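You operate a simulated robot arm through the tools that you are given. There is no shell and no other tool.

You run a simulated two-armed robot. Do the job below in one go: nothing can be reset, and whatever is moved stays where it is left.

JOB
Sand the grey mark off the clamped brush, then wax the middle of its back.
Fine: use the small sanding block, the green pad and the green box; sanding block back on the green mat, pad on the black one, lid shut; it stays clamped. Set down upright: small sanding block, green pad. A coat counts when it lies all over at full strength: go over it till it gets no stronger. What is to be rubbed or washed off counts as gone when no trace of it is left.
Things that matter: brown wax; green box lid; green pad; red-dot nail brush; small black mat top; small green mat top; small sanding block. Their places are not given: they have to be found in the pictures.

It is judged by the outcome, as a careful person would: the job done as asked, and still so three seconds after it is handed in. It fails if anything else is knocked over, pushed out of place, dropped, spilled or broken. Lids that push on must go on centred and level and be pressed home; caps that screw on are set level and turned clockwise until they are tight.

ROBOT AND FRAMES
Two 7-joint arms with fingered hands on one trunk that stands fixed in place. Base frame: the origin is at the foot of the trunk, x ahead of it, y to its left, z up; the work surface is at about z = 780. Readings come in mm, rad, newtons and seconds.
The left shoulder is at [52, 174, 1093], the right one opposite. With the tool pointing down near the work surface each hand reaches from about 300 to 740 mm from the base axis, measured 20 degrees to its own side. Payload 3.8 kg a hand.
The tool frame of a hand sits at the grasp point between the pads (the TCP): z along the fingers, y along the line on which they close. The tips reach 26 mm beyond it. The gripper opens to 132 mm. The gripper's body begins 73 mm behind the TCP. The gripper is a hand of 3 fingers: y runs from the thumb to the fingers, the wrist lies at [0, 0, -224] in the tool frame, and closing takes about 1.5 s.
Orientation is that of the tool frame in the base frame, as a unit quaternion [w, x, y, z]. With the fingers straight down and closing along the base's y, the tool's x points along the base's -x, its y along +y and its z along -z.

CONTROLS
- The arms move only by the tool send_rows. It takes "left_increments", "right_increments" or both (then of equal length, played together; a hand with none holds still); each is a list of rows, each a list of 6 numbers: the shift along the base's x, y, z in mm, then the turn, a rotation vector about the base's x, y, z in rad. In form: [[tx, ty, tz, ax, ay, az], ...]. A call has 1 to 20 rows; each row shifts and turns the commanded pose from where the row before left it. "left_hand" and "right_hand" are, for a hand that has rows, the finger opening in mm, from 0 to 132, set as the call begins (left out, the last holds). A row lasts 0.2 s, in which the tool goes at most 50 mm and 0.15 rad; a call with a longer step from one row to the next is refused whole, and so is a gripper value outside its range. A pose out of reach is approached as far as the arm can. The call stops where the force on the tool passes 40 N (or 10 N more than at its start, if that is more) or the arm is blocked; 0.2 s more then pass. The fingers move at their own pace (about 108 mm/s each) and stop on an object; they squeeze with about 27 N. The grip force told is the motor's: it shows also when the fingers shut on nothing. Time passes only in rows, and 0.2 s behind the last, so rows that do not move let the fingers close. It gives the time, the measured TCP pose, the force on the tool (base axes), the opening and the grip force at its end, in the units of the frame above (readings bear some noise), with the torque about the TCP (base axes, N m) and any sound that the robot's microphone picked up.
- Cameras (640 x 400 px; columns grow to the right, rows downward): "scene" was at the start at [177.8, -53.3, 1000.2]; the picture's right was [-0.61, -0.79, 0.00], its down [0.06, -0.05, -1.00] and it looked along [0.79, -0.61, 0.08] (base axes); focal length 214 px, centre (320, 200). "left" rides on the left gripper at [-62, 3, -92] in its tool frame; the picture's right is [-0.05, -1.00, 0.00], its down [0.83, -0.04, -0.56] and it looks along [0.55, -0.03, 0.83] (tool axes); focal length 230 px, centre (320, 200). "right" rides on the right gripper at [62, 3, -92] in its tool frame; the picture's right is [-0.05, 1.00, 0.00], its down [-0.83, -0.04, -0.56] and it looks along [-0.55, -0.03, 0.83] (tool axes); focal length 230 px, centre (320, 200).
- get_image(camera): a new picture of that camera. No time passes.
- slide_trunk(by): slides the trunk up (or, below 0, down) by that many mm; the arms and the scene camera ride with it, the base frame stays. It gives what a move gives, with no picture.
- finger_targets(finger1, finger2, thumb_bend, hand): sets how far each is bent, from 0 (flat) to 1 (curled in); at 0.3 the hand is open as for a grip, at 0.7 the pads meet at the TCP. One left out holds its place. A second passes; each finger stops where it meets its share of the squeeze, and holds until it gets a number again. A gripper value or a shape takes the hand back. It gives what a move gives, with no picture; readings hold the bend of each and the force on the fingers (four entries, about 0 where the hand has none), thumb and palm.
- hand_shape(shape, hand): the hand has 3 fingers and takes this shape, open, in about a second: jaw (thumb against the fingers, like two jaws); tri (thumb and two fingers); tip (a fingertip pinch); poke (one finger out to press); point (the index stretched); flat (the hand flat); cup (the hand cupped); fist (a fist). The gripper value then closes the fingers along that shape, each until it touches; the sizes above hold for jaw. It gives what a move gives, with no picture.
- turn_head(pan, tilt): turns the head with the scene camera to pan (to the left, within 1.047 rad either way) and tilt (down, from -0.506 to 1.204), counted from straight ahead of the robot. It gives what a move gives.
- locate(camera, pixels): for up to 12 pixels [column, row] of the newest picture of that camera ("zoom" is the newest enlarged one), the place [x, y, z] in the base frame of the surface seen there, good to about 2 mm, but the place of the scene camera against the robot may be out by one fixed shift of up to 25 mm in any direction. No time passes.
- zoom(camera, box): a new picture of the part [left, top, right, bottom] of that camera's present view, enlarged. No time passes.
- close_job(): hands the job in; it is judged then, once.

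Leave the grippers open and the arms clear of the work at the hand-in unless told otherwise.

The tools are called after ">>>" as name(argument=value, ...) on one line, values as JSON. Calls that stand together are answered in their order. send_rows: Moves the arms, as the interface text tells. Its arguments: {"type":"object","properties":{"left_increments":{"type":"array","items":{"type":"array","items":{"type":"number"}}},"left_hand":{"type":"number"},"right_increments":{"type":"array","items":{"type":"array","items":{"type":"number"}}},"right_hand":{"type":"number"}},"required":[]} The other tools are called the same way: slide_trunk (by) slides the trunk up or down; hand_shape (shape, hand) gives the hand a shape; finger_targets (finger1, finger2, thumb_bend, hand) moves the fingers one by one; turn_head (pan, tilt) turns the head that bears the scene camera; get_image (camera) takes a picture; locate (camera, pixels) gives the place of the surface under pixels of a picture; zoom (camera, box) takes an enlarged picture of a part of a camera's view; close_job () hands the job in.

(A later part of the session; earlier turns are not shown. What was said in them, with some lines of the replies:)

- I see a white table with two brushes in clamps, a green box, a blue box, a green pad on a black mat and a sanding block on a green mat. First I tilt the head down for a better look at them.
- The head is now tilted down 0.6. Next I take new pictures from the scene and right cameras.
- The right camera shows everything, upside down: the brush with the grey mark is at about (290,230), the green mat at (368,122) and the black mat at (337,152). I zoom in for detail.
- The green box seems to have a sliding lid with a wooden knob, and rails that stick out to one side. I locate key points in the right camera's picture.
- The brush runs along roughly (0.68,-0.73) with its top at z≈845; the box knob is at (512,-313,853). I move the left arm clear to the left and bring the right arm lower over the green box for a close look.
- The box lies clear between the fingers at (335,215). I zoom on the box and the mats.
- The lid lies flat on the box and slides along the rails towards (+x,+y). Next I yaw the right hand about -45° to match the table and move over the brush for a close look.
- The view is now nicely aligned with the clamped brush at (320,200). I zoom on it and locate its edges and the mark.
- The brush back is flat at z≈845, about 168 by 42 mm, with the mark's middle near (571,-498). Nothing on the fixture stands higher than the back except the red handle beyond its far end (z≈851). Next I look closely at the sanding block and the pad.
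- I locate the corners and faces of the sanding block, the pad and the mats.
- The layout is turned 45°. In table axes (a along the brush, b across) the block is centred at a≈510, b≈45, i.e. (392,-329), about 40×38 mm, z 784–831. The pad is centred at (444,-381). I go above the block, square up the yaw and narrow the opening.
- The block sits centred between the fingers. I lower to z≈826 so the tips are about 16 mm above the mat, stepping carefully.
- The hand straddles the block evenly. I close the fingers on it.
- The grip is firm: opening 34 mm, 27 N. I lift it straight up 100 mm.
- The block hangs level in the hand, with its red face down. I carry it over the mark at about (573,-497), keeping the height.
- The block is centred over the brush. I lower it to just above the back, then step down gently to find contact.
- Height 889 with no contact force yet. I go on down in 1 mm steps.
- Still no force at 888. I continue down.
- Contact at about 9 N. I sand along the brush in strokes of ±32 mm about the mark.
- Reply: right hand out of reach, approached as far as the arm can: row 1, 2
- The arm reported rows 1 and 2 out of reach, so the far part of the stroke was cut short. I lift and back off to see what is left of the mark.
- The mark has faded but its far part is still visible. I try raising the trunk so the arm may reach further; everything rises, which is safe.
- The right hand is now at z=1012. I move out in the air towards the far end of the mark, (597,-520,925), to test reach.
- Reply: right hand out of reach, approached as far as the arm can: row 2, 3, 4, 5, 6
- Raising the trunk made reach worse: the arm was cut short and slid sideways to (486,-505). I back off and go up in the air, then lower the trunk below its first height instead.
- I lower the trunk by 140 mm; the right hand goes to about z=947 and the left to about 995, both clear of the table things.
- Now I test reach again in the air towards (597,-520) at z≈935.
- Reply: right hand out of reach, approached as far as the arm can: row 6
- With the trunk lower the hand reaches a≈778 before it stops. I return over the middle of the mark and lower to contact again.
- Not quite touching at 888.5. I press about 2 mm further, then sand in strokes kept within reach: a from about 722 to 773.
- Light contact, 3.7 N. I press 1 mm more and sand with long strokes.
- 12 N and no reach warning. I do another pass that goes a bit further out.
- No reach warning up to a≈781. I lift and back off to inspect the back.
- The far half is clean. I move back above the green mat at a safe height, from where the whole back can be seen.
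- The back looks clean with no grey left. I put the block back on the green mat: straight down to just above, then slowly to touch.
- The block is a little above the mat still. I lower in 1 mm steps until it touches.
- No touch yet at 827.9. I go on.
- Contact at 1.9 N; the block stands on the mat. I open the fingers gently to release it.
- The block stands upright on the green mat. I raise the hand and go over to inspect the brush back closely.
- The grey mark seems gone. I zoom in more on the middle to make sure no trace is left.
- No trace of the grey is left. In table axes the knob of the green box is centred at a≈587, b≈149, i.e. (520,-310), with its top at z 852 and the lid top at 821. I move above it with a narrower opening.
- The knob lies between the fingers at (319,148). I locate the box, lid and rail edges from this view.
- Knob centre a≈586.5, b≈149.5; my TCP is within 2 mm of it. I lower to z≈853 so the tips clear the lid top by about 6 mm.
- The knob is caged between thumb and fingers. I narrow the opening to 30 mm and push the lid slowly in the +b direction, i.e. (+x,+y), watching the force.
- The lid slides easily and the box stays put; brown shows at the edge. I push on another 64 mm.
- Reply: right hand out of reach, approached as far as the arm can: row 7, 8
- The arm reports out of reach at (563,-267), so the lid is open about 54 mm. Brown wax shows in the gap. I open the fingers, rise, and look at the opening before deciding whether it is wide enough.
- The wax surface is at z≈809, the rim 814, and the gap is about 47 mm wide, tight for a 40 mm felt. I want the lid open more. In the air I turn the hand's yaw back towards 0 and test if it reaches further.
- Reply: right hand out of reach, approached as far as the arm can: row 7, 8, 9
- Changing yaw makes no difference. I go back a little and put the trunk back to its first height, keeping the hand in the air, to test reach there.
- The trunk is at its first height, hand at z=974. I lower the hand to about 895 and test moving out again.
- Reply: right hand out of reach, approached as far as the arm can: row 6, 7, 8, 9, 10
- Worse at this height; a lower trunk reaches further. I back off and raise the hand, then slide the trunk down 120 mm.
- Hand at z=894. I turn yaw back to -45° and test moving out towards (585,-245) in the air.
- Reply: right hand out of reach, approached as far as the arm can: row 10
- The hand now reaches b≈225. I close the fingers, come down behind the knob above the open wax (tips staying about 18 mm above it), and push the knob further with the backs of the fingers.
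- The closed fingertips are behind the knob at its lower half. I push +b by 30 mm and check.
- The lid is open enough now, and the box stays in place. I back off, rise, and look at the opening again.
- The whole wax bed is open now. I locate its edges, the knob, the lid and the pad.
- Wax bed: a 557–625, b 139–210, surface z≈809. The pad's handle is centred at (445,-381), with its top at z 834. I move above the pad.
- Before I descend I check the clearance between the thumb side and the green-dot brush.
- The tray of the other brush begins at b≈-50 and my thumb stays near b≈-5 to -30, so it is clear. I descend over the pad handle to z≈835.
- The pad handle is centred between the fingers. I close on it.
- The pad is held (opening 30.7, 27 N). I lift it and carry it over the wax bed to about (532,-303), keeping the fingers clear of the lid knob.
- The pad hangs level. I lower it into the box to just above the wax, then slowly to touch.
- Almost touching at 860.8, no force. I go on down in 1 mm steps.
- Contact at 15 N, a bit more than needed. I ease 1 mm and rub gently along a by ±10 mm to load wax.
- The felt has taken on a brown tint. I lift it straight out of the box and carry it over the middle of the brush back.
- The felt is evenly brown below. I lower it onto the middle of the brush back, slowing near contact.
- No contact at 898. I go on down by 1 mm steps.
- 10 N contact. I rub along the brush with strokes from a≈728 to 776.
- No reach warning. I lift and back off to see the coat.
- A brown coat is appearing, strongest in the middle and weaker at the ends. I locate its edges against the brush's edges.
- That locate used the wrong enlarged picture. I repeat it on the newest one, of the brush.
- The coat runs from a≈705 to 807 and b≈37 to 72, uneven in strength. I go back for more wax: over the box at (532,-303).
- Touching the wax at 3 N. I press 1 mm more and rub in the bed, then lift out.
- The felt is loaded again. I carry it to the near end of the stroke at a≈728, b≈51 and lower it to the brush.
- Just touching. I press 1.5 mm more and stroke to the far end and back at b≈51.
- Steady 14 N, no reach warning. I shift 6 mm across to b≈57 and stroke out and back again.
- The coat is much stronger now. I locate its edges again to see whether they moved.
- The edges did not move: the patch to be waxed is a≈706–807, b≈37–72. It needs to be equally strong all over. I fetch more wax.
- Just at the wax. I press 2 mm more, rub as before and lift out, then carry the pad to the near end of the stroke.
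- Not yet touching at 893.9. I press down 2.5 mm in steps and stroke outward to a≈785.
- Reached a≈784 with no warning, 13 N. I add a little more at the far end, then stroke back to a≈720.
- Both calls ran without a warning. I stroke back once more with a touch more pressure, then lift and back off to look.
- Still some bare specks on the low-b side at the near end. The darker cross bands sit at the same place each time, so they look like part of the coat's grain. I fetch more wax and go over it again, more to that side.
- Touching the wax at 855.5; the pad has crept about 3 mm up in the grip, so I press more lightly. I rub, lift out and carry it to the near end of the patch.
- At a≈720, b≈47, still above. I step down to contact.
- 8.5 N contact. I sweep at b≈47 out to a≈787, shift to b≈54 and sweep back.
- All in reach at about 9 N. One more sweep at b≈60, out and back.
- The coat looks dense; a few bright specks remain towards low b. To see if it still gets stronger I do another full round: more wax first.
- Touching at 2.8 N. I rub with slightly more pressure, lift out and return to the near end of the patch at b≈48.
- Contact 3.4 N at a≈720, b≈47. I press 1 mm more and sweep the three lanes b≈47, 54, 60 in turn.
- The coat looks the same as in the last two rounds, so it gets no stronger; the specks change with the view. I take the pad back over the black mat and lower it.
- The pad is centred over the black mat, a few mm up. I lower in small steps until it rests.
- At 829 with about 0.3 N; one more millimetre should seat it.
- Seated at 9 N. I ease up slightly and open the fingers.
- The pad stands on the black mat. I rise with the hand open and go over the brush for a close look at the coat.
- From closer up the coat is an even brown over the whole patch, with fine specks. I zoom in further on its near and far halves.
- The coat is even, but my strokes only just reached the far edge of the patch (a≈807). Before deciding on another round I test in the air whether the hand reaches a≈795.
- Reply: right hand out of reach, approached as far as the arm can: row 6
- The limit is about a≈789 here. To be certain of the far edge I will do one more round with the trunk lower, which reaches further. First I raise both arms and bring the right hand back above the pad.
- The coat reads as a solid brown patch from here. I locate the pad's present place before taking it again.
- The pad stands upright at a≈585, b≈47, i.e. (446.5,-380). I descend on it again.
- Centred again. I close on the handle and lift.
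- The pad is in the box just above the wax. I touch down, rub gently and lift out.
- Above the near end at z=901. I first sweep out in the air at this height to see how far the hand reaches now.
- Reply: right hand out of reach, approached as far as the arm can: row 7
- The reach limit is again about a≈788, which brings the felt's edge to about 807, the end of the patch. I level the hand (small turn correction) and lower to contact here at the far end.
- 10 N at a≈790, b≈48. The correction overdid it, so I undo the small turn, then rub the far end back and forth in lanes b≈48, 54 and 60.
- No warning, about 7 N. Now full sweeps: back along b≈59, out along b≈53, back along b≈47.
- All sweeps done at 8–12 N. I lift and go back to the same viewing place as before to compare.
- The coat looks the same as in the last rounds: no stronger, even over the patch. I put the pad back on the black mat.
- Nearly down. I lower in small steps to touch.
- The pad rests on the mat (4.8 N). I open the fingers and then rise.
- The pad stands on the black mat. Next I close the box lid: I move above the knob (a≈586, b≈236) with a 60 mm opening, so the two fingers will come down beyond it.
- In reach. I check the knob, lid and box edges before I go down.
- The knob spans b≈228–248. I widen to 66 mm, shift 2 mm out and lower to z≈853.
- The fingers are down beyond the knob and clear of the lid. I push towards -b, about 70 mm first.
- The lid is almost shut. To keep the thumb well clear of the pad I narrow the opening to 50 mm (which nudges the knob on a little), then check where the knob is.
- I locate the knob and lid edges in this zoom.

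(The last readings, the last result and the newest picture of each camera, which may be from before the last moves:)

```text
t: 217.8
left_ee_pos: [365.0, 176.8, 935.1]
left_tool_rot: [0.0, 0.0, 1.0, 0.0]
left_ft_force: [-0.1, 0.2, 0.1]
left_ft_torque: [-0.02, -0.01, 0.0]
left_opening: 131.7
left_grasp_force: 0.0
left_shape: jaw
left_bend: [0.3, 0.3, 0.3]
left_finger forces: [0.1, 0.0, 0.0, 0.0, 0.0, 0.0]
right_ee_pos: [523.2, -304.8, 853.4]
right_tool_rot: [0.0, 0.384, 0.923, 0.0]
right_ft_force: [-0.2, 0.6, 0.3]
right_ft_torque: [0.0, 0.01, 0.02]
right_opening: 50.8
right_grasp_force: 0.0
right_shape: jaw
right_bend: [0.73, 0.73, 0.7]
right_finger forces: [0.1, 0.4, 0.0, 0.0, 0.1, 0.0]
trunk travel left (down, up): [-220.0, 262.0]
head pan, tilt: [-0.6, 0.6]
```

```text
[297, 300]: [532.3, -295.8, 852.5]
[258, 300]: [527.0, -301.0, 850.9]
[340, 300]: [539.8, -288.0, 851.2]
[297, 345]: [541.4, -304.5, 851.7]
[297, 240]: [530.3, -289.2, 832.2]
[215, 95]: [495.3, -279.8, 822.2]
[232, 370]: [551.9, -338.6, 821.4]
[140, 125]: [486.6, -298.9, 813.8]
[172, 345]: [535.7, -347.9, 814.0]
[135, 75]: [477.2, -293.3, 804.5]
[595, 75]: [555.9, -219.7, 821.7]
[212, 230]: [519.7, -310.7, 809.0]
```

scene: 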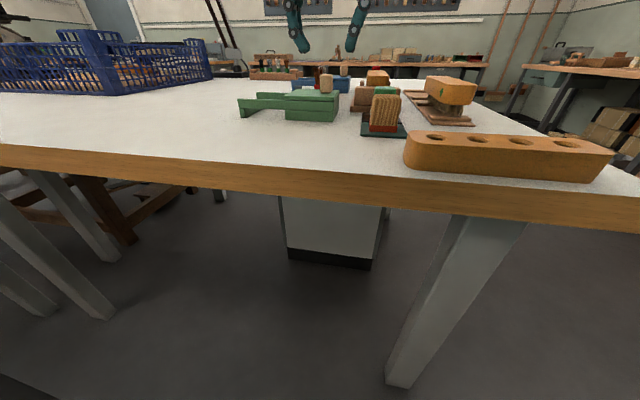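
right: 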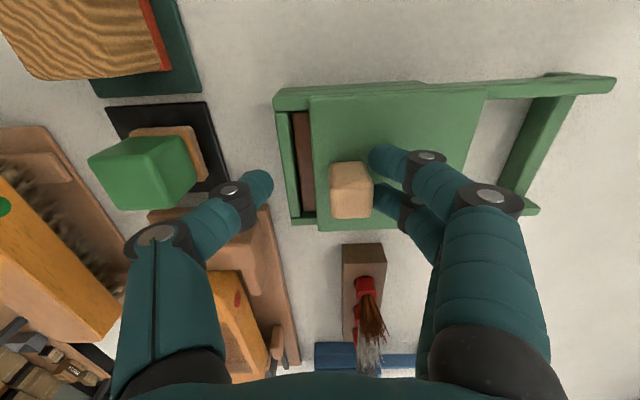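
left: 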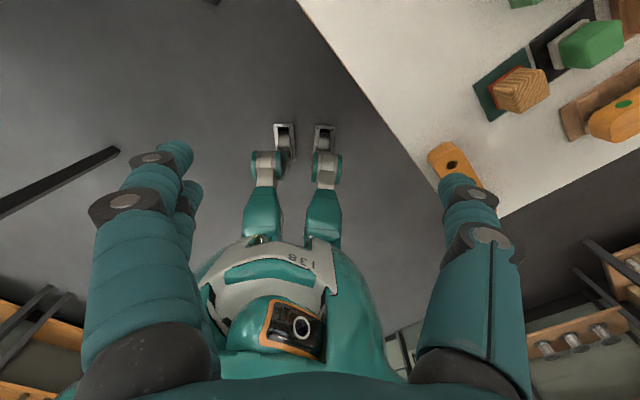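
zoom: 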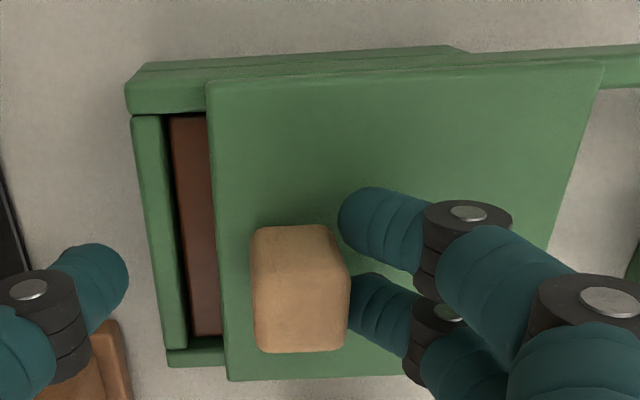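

The knob centre is at b≈168.5; shut is about b≈149.5, so some 19 mm remain. I shift 2 mm along a so both fingers bear on the knob, and push 14 mm.

>>> send_rows(right_increments=[[1.6, -1.6, 0, 0, 0, 0], [-2.5, -2.5, 0, 0, 0, 0], [-2.5, -2.5, 0, 0, 0, 0], [-2.5, -2.5, 0, 0, 0, 0], [-2.5, -2.5, 0, 0, 0, 0], [0, 0, 0, 0, 0, 0]])

>>> get_image(camera="right")

>>> zoom(camera="right", box=[260, 60, 460, 240])

>>> locate(camera="zoom", pixels=[[297, 300], [258, 300], [340, 300], [215, 95], [232, 370], [160, 110], [190, 345], [560, 75]])

```text
t: 219.2
left_ee_pos: [366.6, 177.1, 935.6]
left_tool_rot: [0.0, -0.001, 1.0, 0.0]
left_ft_force: [0.5, -0.3, -0.4]
left_ft_torque: [-0.02, 0.0, 0.01]
left_opening: 132.0
left_grasp_force: 0.1
left_shape: jaw
left_bend: [0.3, 0.3, 0.3]
left_finger forces: [0.0, 0.0, 0.1, 0.0, 0.0, 0.1]
right_ee_pos: [513.5, -316.5, 853.2]
right_tool_rot: [0.0, 0.382, 0.924, 0.001]
right_ft_force: [0.3, -0.2, -0.1]
right_ft_torque: [0.0, 0.01, 0.01]
right_opening: 50.8
right_grasp_force: 0.0
right_shape: jaw
right_bend: [0.73, 0.73, 0.7]
right_finger forces: [0.2, 0.2, 0.0, 0.0, 0.1, 0.1]
trunk travel left (down, up): [-220.0, 262.0]
head pan, tilt: [-0.6, 0.6]
```

```text
taken
```

right: 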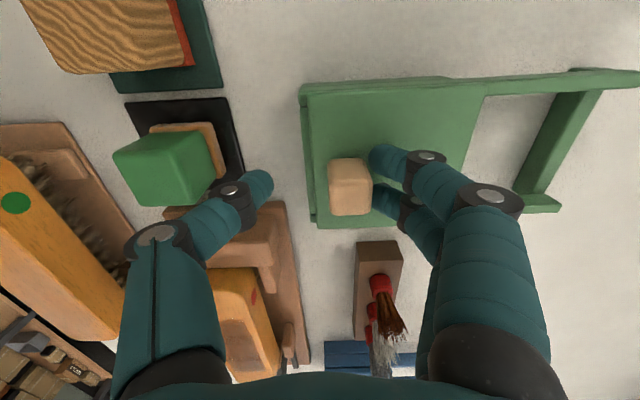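

```text
2.22 times, centred on (360, 150) of right
```

zoom: 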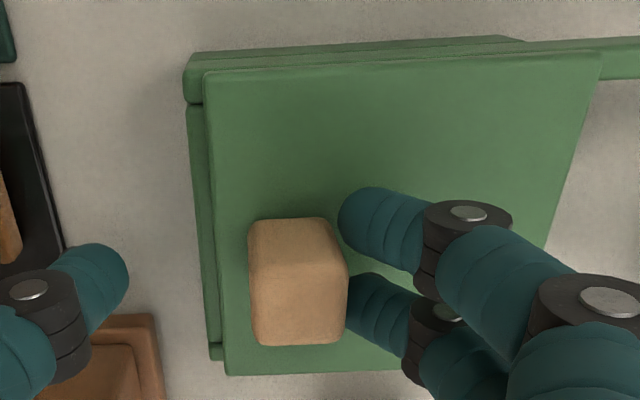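

```text
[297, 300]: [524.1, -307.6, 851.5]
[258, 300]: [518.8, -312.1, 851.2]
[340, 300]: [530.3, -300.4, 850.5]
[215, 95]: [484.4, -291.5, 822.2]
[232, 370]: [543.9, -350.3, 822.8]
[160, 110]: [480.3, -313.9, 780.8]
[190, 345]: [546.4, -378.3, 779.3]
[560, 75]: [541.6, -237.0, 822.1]
```

About 5 mm of the box wall still shows beside the lid. I push on in 1 mm steps, 4 mm, watching the force.

>>> send_rows(right_increments=[[-0.7, -0.7, 0, 0, 0, 0], [-0.7, -0.7, 0, 0, 0, 0], [-0.7, -0.7, 0, 0, 0, 0], [-0.7, -0.7, 0, 0, 0, 0], [0, 0, 0, 0, 0, 0]])

>>> get_image(camera="right")

>>> zoom(camera="right", box=[280, 60, 440, 240])

```text
t: 220.4
left_ee_pos: [365.2, 177.4, 935.6]
left_tool_rot: [0.001, -0.001, 1.0, 0.0]
left_ft_force: [0.5, -0.2, 0.4]
left_ft_torque: [-0.01, 0.01, 0.02]
left_opening: 131.8
left_grasp_force: 0.0
left_shape: jaw
left_bend: [0.3, 0.3, 0.3]
left_finger forces: [0.1, 0.0, 0.0, 0.1, 0.0, 0.1]
right_ee_pos: [511.5, -319.5, 853.3]
right_tool_rot: [-0.001, 0.383, 0.924, 0.0]
right_ft_force: [-0.4, 0.9, 0.2]
right_ft_torque: [0.04, 0.03, 0.02]
right_opening: 50.8
right_grasp_force: 0.0
right_shape: jaw
right_bend: [0.73, 0.73, 0.7]
right_finger forces: [0.2, 0.2, 0.1, 0.0, 0.1, 0.1]
trunk travel left (down, up): [-220.0, 262.0]
head pan, tilt: [-0.6, 0.6]
```

```text
taken
```

right: 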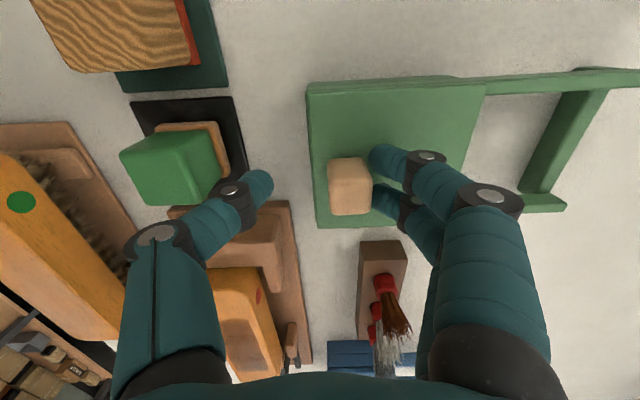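

```text
2.22 times, centred on (360, 150) of right
```

zoom: 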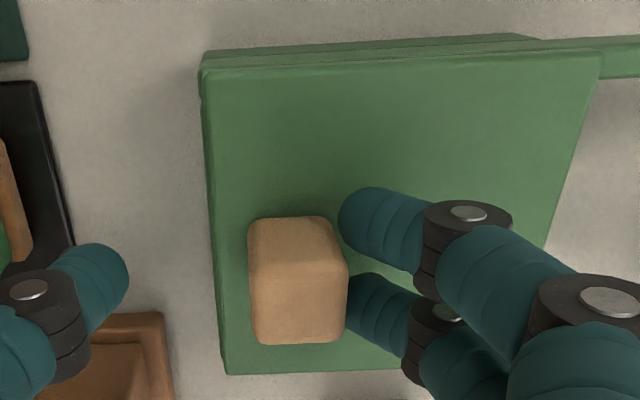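

The lid edge now nearly hides the wall. I locate the knob and lid corners and compare with where they were when shut at the start.

>>> locate(camera="zoom", pixels=[[297, 285], [253, 285], [340, 285], [300, 222], [300, 340], [212, 85], [230, 365], [590, 62], [204, 75], [216, 355]])

```text
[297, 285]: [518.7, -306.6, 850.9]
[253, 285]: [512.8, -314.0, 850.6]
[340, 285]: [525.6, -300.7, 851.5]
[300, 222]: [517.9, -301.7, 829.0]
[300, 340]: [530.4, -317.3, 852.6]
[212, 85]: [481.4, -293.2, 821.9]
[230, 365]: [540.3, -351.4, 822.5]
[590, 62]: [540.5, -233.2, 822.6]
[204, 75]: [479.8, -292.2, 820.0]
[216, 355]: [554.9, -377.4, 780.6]
```

The knob is within about 1 mm of its first place. I push one more millimetre gently to feel for a stop.

>>> send_rows(right_increments=[[-0.4, -0.4, 0, 0, 0, 0], [-0.4, -0.4, 0, 0, 0, 0], [0, 0, 0, 0, 0, 0]])

>>> zoom(camera="right", box=[290, 60, 400, 240])

```text
t: 221.2
left_ee_pos: [366.7, 178.2, 935.5]
left_tool_rot: [0.0, 0.0, 1.0, 0.001]
left_ft_force: [0.1, 0.6, 0.1]
left_ft_torque: [-0.02, 0.01, -0.04]
left_opening: 131.6
left_grasp_force: 0.1
left_shape: jaw
left_bend: [0.3, 0.3, 0.3]
left_finger forces: [0.1, 0.1, 0.1, 0.1, 0.1, 0.0]
right_ee_pos: [510.2, -319.9, 854.9]
right_tool_rot: [-0.001, 0.382, 0.924, 0.0]
right_ft_force: [0.7, 0.2, 0.1]
right_ft_torque: [0.0, 0.0, -0.01]
right_opening: 51.1
right_grasp_force: 0.0
right_shape: jaw
right_bend: [0.73, 0.73, 0.7]
right_finger forces: [0.2, 0.3, 0.0, 0.1, 0.1, 0.0]
trunk travel left (down, up): [-220.0, 262.0]
head pan, tilt: [-0.6, 0.6]
```

```text
2.22 times, centred on (345, 150) of right
```

zoom: 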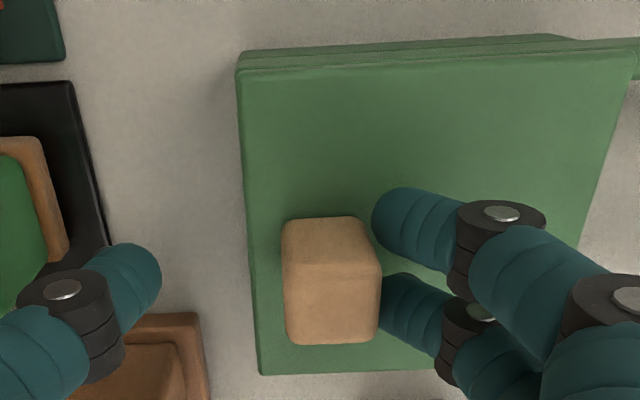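

The lid now looks flush with the box end, with next to no force. I open the fingers off the knob, rise and look from above.

>>> send_rows(right_increments=[[0, 0, 0, 0, 0, 0], [0, 0, 0, 0, 0, 0], [0, 0, 15, 0, 0, 0], [0, 0, 30, 0, 0, 0], [0, 0, 40, 0, 0, 0], [0, 0, 0, 0, 0, 0]], right_hand=64)

>>> get_image(camera="right")

>>> zoom(camera="right", box=[270, 50, 530, 220])

```text
t: 222.6
left_ee_pos: [366.7, 178.5, 935.0]
left_tool_rot: [0.0, 0.0, 1.0, 0.0]
left_ft_force: [0.2, -0.9, -1.0]
left_ft_torque: [0.0, 0.02, 0.0]
left_opening: 131.8
left_grasp_force: 0.0
left_shape: jaw
left_bend: [0.3, 0.3, 0.3]
left_finger forces: [0.1, 0.1, 0.0, 0.1, 0.1, 0.0]
right_ee_pos: [510.2, -320.0, 940.0]
right_tool_rot: [0.0, 0.383, 0.924, 0.0]
right_ft_force: [-0.2, -0.1, 0.0]
right_ft_torque: [-0.03, 0.01, -0.02]
right_opening: 63.5
right_grasp_force: 0.0
right_shape: jaw
right_bend: [0.73, 0.73, 0.7]
right_finger forces: [0.0, 0.0, 0.0, 0.0, 0.0, 0.0]
trunk travel left (down, up): [-220.0, 262.0]
head pan, tilt: [-0.6, 0.6]
```

```text
taken
```

right: 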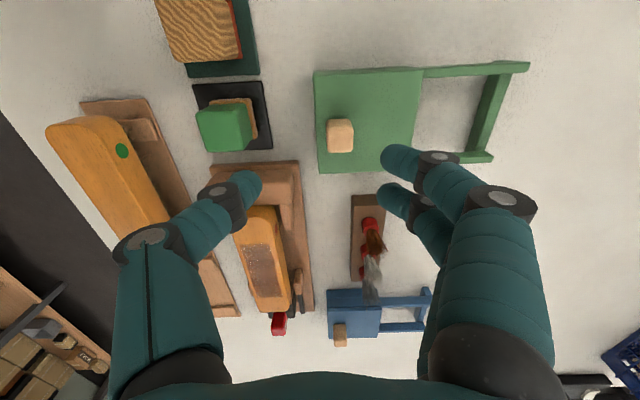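

```text
2.35 times, centred on (400, 135) of right
```

zoom: 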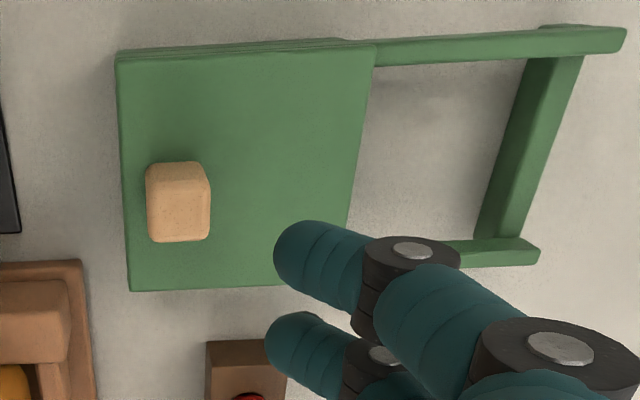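

The lid covers the box. I move sideways to b≈84 to see the end face and judge how flush the lid is.

>>> send_rows(right_increments=[[-18, -18, 0, 0, 0, 0], [-18, -18, 0, 0, 0, 0], [0, 0, 0, 0, 0, 0]])

>>> get_image(camera="right")

>>> zoom(camera="right", box=[330, 50, 530, 200])

>>> locate(camera="zoom", pixels=[[150, 150], [180, 150], [210, 150], [185, 60], [195, 250], [240, 150], [170, 60], [180, 250]])

```text
t: 223.4
left_ee_pos: [367.4, 178.0, 936.8]
left_tool_rot: [0.0, 0.0, 1.0, 0.0]
left_ft_force: [0.2, -0.1, 0.4]
left_ft_torque: [0.01, 0.03, -0.01]
left_opening: 131.8
left_grasp_force: 0.1
left_shape: jaw
left_bend: [0.3, 0.3, 0.3]
left_finger forces: [0.0, 0.0, 0.0, 0.0, 0.0, 0.0]
right_ee_pos: [474.8, -356.3, 939.7]
right_tool_rot: [-0.001, 0.383, 0.924, 0.0]
right_ft_force: [-0.5, 0.6, 0.2]
right_ft_torque: [-0.02, -0.01, -0.03]
right_opening: 63.7
right_grasp_force: 0.1
right_shape: jaw
right_bend: [0.73, 0.73, 0.7]
right_finger forces: [0.0, 0.0, 0.0, 0.1, 0.1, 0.0]
trunk travel left (down, up): [-220.0, 262.0]
head pan, tilt: [-0.6, 0.6]
```

```text
taken
```

right: 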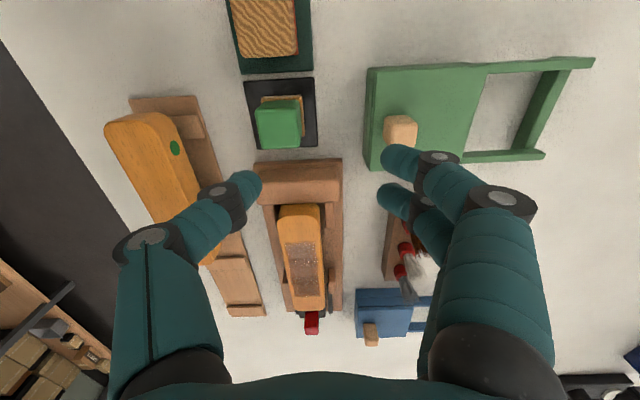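

```text
2.67 times, centred on (430, 125) of right
```

zoom: 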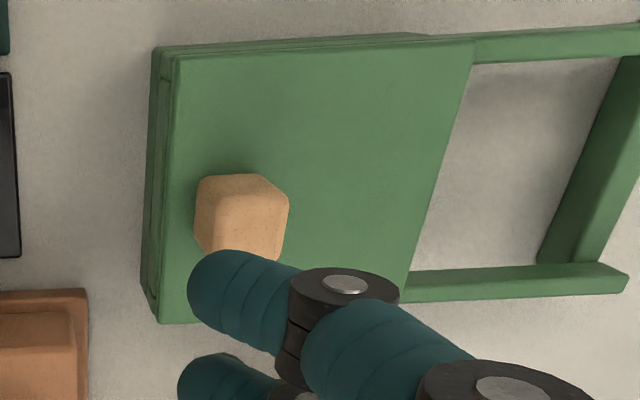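

```text
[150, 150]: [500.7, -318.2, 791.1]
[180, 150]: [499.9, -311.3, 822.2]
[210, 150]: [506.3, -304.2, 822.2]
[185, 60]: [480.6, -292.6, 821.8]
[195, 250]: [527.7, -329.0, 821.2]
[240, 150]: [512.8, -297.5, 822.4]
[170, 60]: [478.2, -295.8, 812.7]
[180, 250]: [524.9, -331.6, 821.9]
```

The end face is at b≈129. I zoom on that corner to see whether the lid edge is in line with it.

>>> zoom(camera="right", box=[360, 60, 410, 110])

>>> locate(camera="zoom", pixels=[[60, 250], [80, 250], [100, 250], [120, 250], [140, 250], [160, 250], [70, 350], [90, 350], [110, 350], [130, 350], [150, 350], [50, 250]])

```text
8.00 times, centred on (385, 85) of right
```

zoom: 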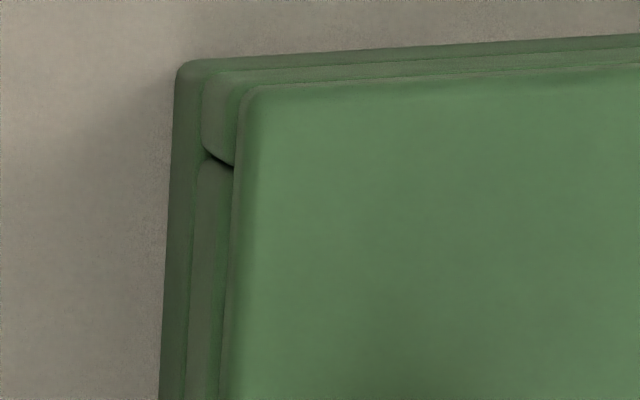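

```text
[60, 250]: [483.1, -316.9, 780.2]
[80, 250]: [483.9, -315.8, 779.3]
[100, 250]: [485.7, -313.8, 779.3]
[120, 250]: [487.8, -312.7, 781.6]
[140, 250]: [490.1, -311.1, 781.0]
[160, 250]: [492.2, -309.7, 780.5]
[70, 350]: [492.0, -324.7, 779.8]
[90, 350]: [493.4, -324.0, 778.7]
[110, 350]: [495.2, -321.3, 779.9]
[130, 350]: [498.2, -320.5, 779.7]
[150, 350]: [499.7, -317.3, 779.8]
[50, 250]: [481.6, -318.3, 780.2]
```

>>> locate(camera="zoom", pixels=[[175, 250], [185, 250], [195, 250], [205, 250], [213, 250], [222, 250], [230, 250], [238, 250], [245, 250], [255, 250], [270, 250], [300, 250]])

```text
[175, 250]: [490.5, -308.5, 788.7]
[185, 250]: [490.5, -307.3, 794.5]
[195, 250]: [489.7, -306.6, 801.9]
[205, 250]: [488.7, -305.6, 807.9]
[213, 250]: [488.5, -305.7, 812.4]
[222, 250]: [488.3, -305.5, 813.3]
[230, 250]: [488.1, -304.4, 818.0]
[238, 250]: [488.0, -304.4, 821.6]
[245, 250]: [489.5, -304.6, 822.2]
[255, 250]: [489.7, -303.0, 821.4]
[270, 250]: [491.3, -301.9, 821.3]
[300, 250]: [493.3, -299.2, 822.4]
```

The lid's side face is at b≈129.8 and the box end at b≈129.3, so it is flush, as at the start. I open the hand fully, raise and draw back the right arm, and look over everything.

>>> send_rows(right_increments=[[0, 0, 30, 0, 0, 0], [0, 0, 40, 0, 0, 0], [-20, -5, 40, 0, 0, 0], [-30, -10, 20, 0, 0, 0], [-30, -10, 0, 0, 0, 0], [-30, -10, 0, 0, 0, 0], [0, 0, 0, 0, 0, 0]], right_hand=132)

>>> get_image(camera="right")

>>> zoom(camera="right", box=[200, 80, 480, 300])

```text
t: 225.0
left_ee_pos: [366.8, 176.8, 936.0]
left_tool_rot: [-0.001, 0.0, 1.0, 0.0]
left_ft_force: [-0.3, -0.1, 0.4]
left_ft_torque: [-0.02, -0.02, 0.03]
left_opening: 132.0
left_grasp_force: 0.1
left_shape: jaw
left_bend: [0.3, 0.3, 0.3]
left_finger forces: [0.1, 0.0, 0.0, 0.0, 0.1, 0.1]
right_ee_pos: [363.0, -392.4, 1069.1]
right_tool_rot: [0.0, 0.383, 0.924, -0.001]
right_ft_force: [0.1, 0.3, 0.7]
right_ft_torque: [-0.01, -0.01, 0.01]
right_opening: 131.9
right_grasp_force: 0.0
right_shape: jaw
right_bend: [0.3, 0.3, 0.3]
right_finger forces: [0.1, 0.1, 0.1, 0.0, 0.0, 0.0]
trunk travel left (down, up): [-220.0, 262.0]
head pan, tilt: [-0.6, 0.6]
```

```text
taken
```

right: 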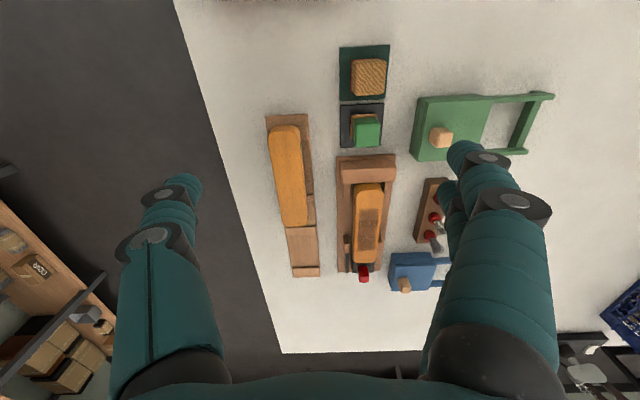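

```text
1.82 times, centred on (340, 190) of right
```

zoom: 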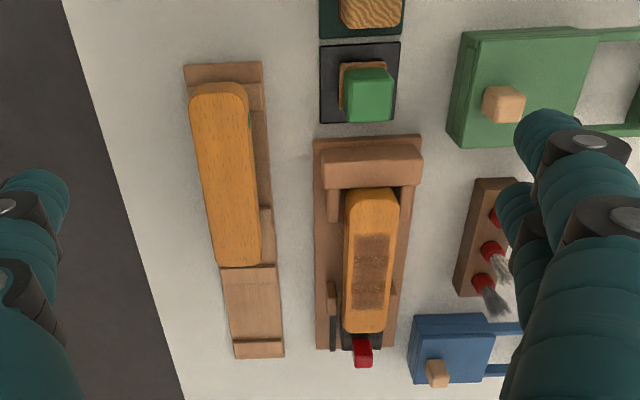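

Everything is in its place and the other things have not moved. I check the sanding block and pad on their mats with a last zoom.

>>> zoom(camera="right", box=[325, 35, 405, 155])

>>> zoom(camera="right", box=[340, 170, 400, 280])

>>> locate(camera="right", pixels=[[368, 78], [354, 66], [383, 65], [355, 92], [383, 92], [367, 132], [356, 122], [379, 122], [357, 143], [378, 143], [440, 136], [420, 100]])

```text
3.33 times, centred on (365, 95) of right
```

zoom: 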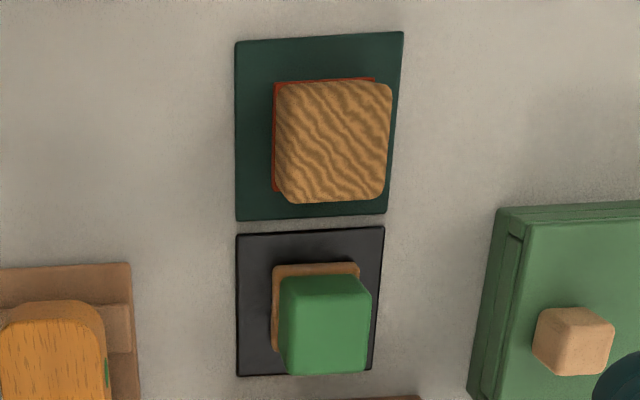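

```text
3.64 times, centred on (370, 225) of right
```

zoom: 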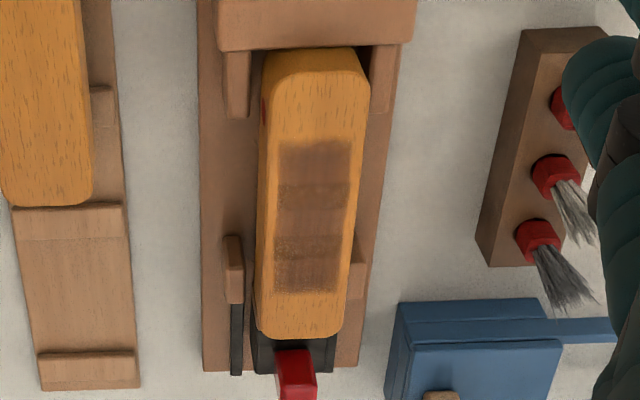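

```text
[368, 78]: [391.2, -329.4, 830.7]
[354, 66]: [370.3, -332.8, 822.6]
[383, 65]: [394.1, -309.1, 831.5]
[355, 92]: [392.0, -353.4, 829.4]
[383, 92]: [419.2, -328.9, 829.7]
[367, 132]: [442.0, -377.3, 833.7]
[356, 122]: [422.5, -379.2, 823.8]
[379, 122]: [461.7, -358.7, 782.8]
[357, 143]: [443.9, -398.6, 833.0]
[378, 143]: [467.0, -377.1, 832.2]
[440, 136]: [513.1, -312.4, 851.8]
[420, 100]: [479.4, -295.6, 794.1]
```

The block and the pad stand upright, centred on their mats, with tops at z≈831 and 833. The lid is shut and flush, the brush is still clamped, the mark is gone and the middle is waxed. Both hands are open and clear, so I hand the job in.

>>> close_job()

```text
The job is handed in.
```

I sanded the grey mark off the clamped brush and waxed the middle of its back. I have handed the job in, but no verdict on it has come back yet.

- **Mark:** I saw no trace of grey in close-up after sanding.
- **Wax:** The brown coat covers an area of about 100 by 35 mm in the middle of the back. I went over it in six rounds, each with fresh wax. The last few rounds made it look no stronger. Fine bright specks still show in some views. They move as the camera moves, so I took them for a picture effect rather than bare spots.
- **Sanding block and pad:** The small sanding block stands upright on the green mat, and the green pad stands upright on the black one.
- **Green box:** The lid is shut, flush with the box end to within about 1 mm, as it was at the start.
- **Brush:** The red-dot brush is still in its clamp.

Nothing else looked moved in the last pictures. Both hands are open and clear of the work. I lowered the trunk by 180 mm to reach the far end of the brush and left it there.
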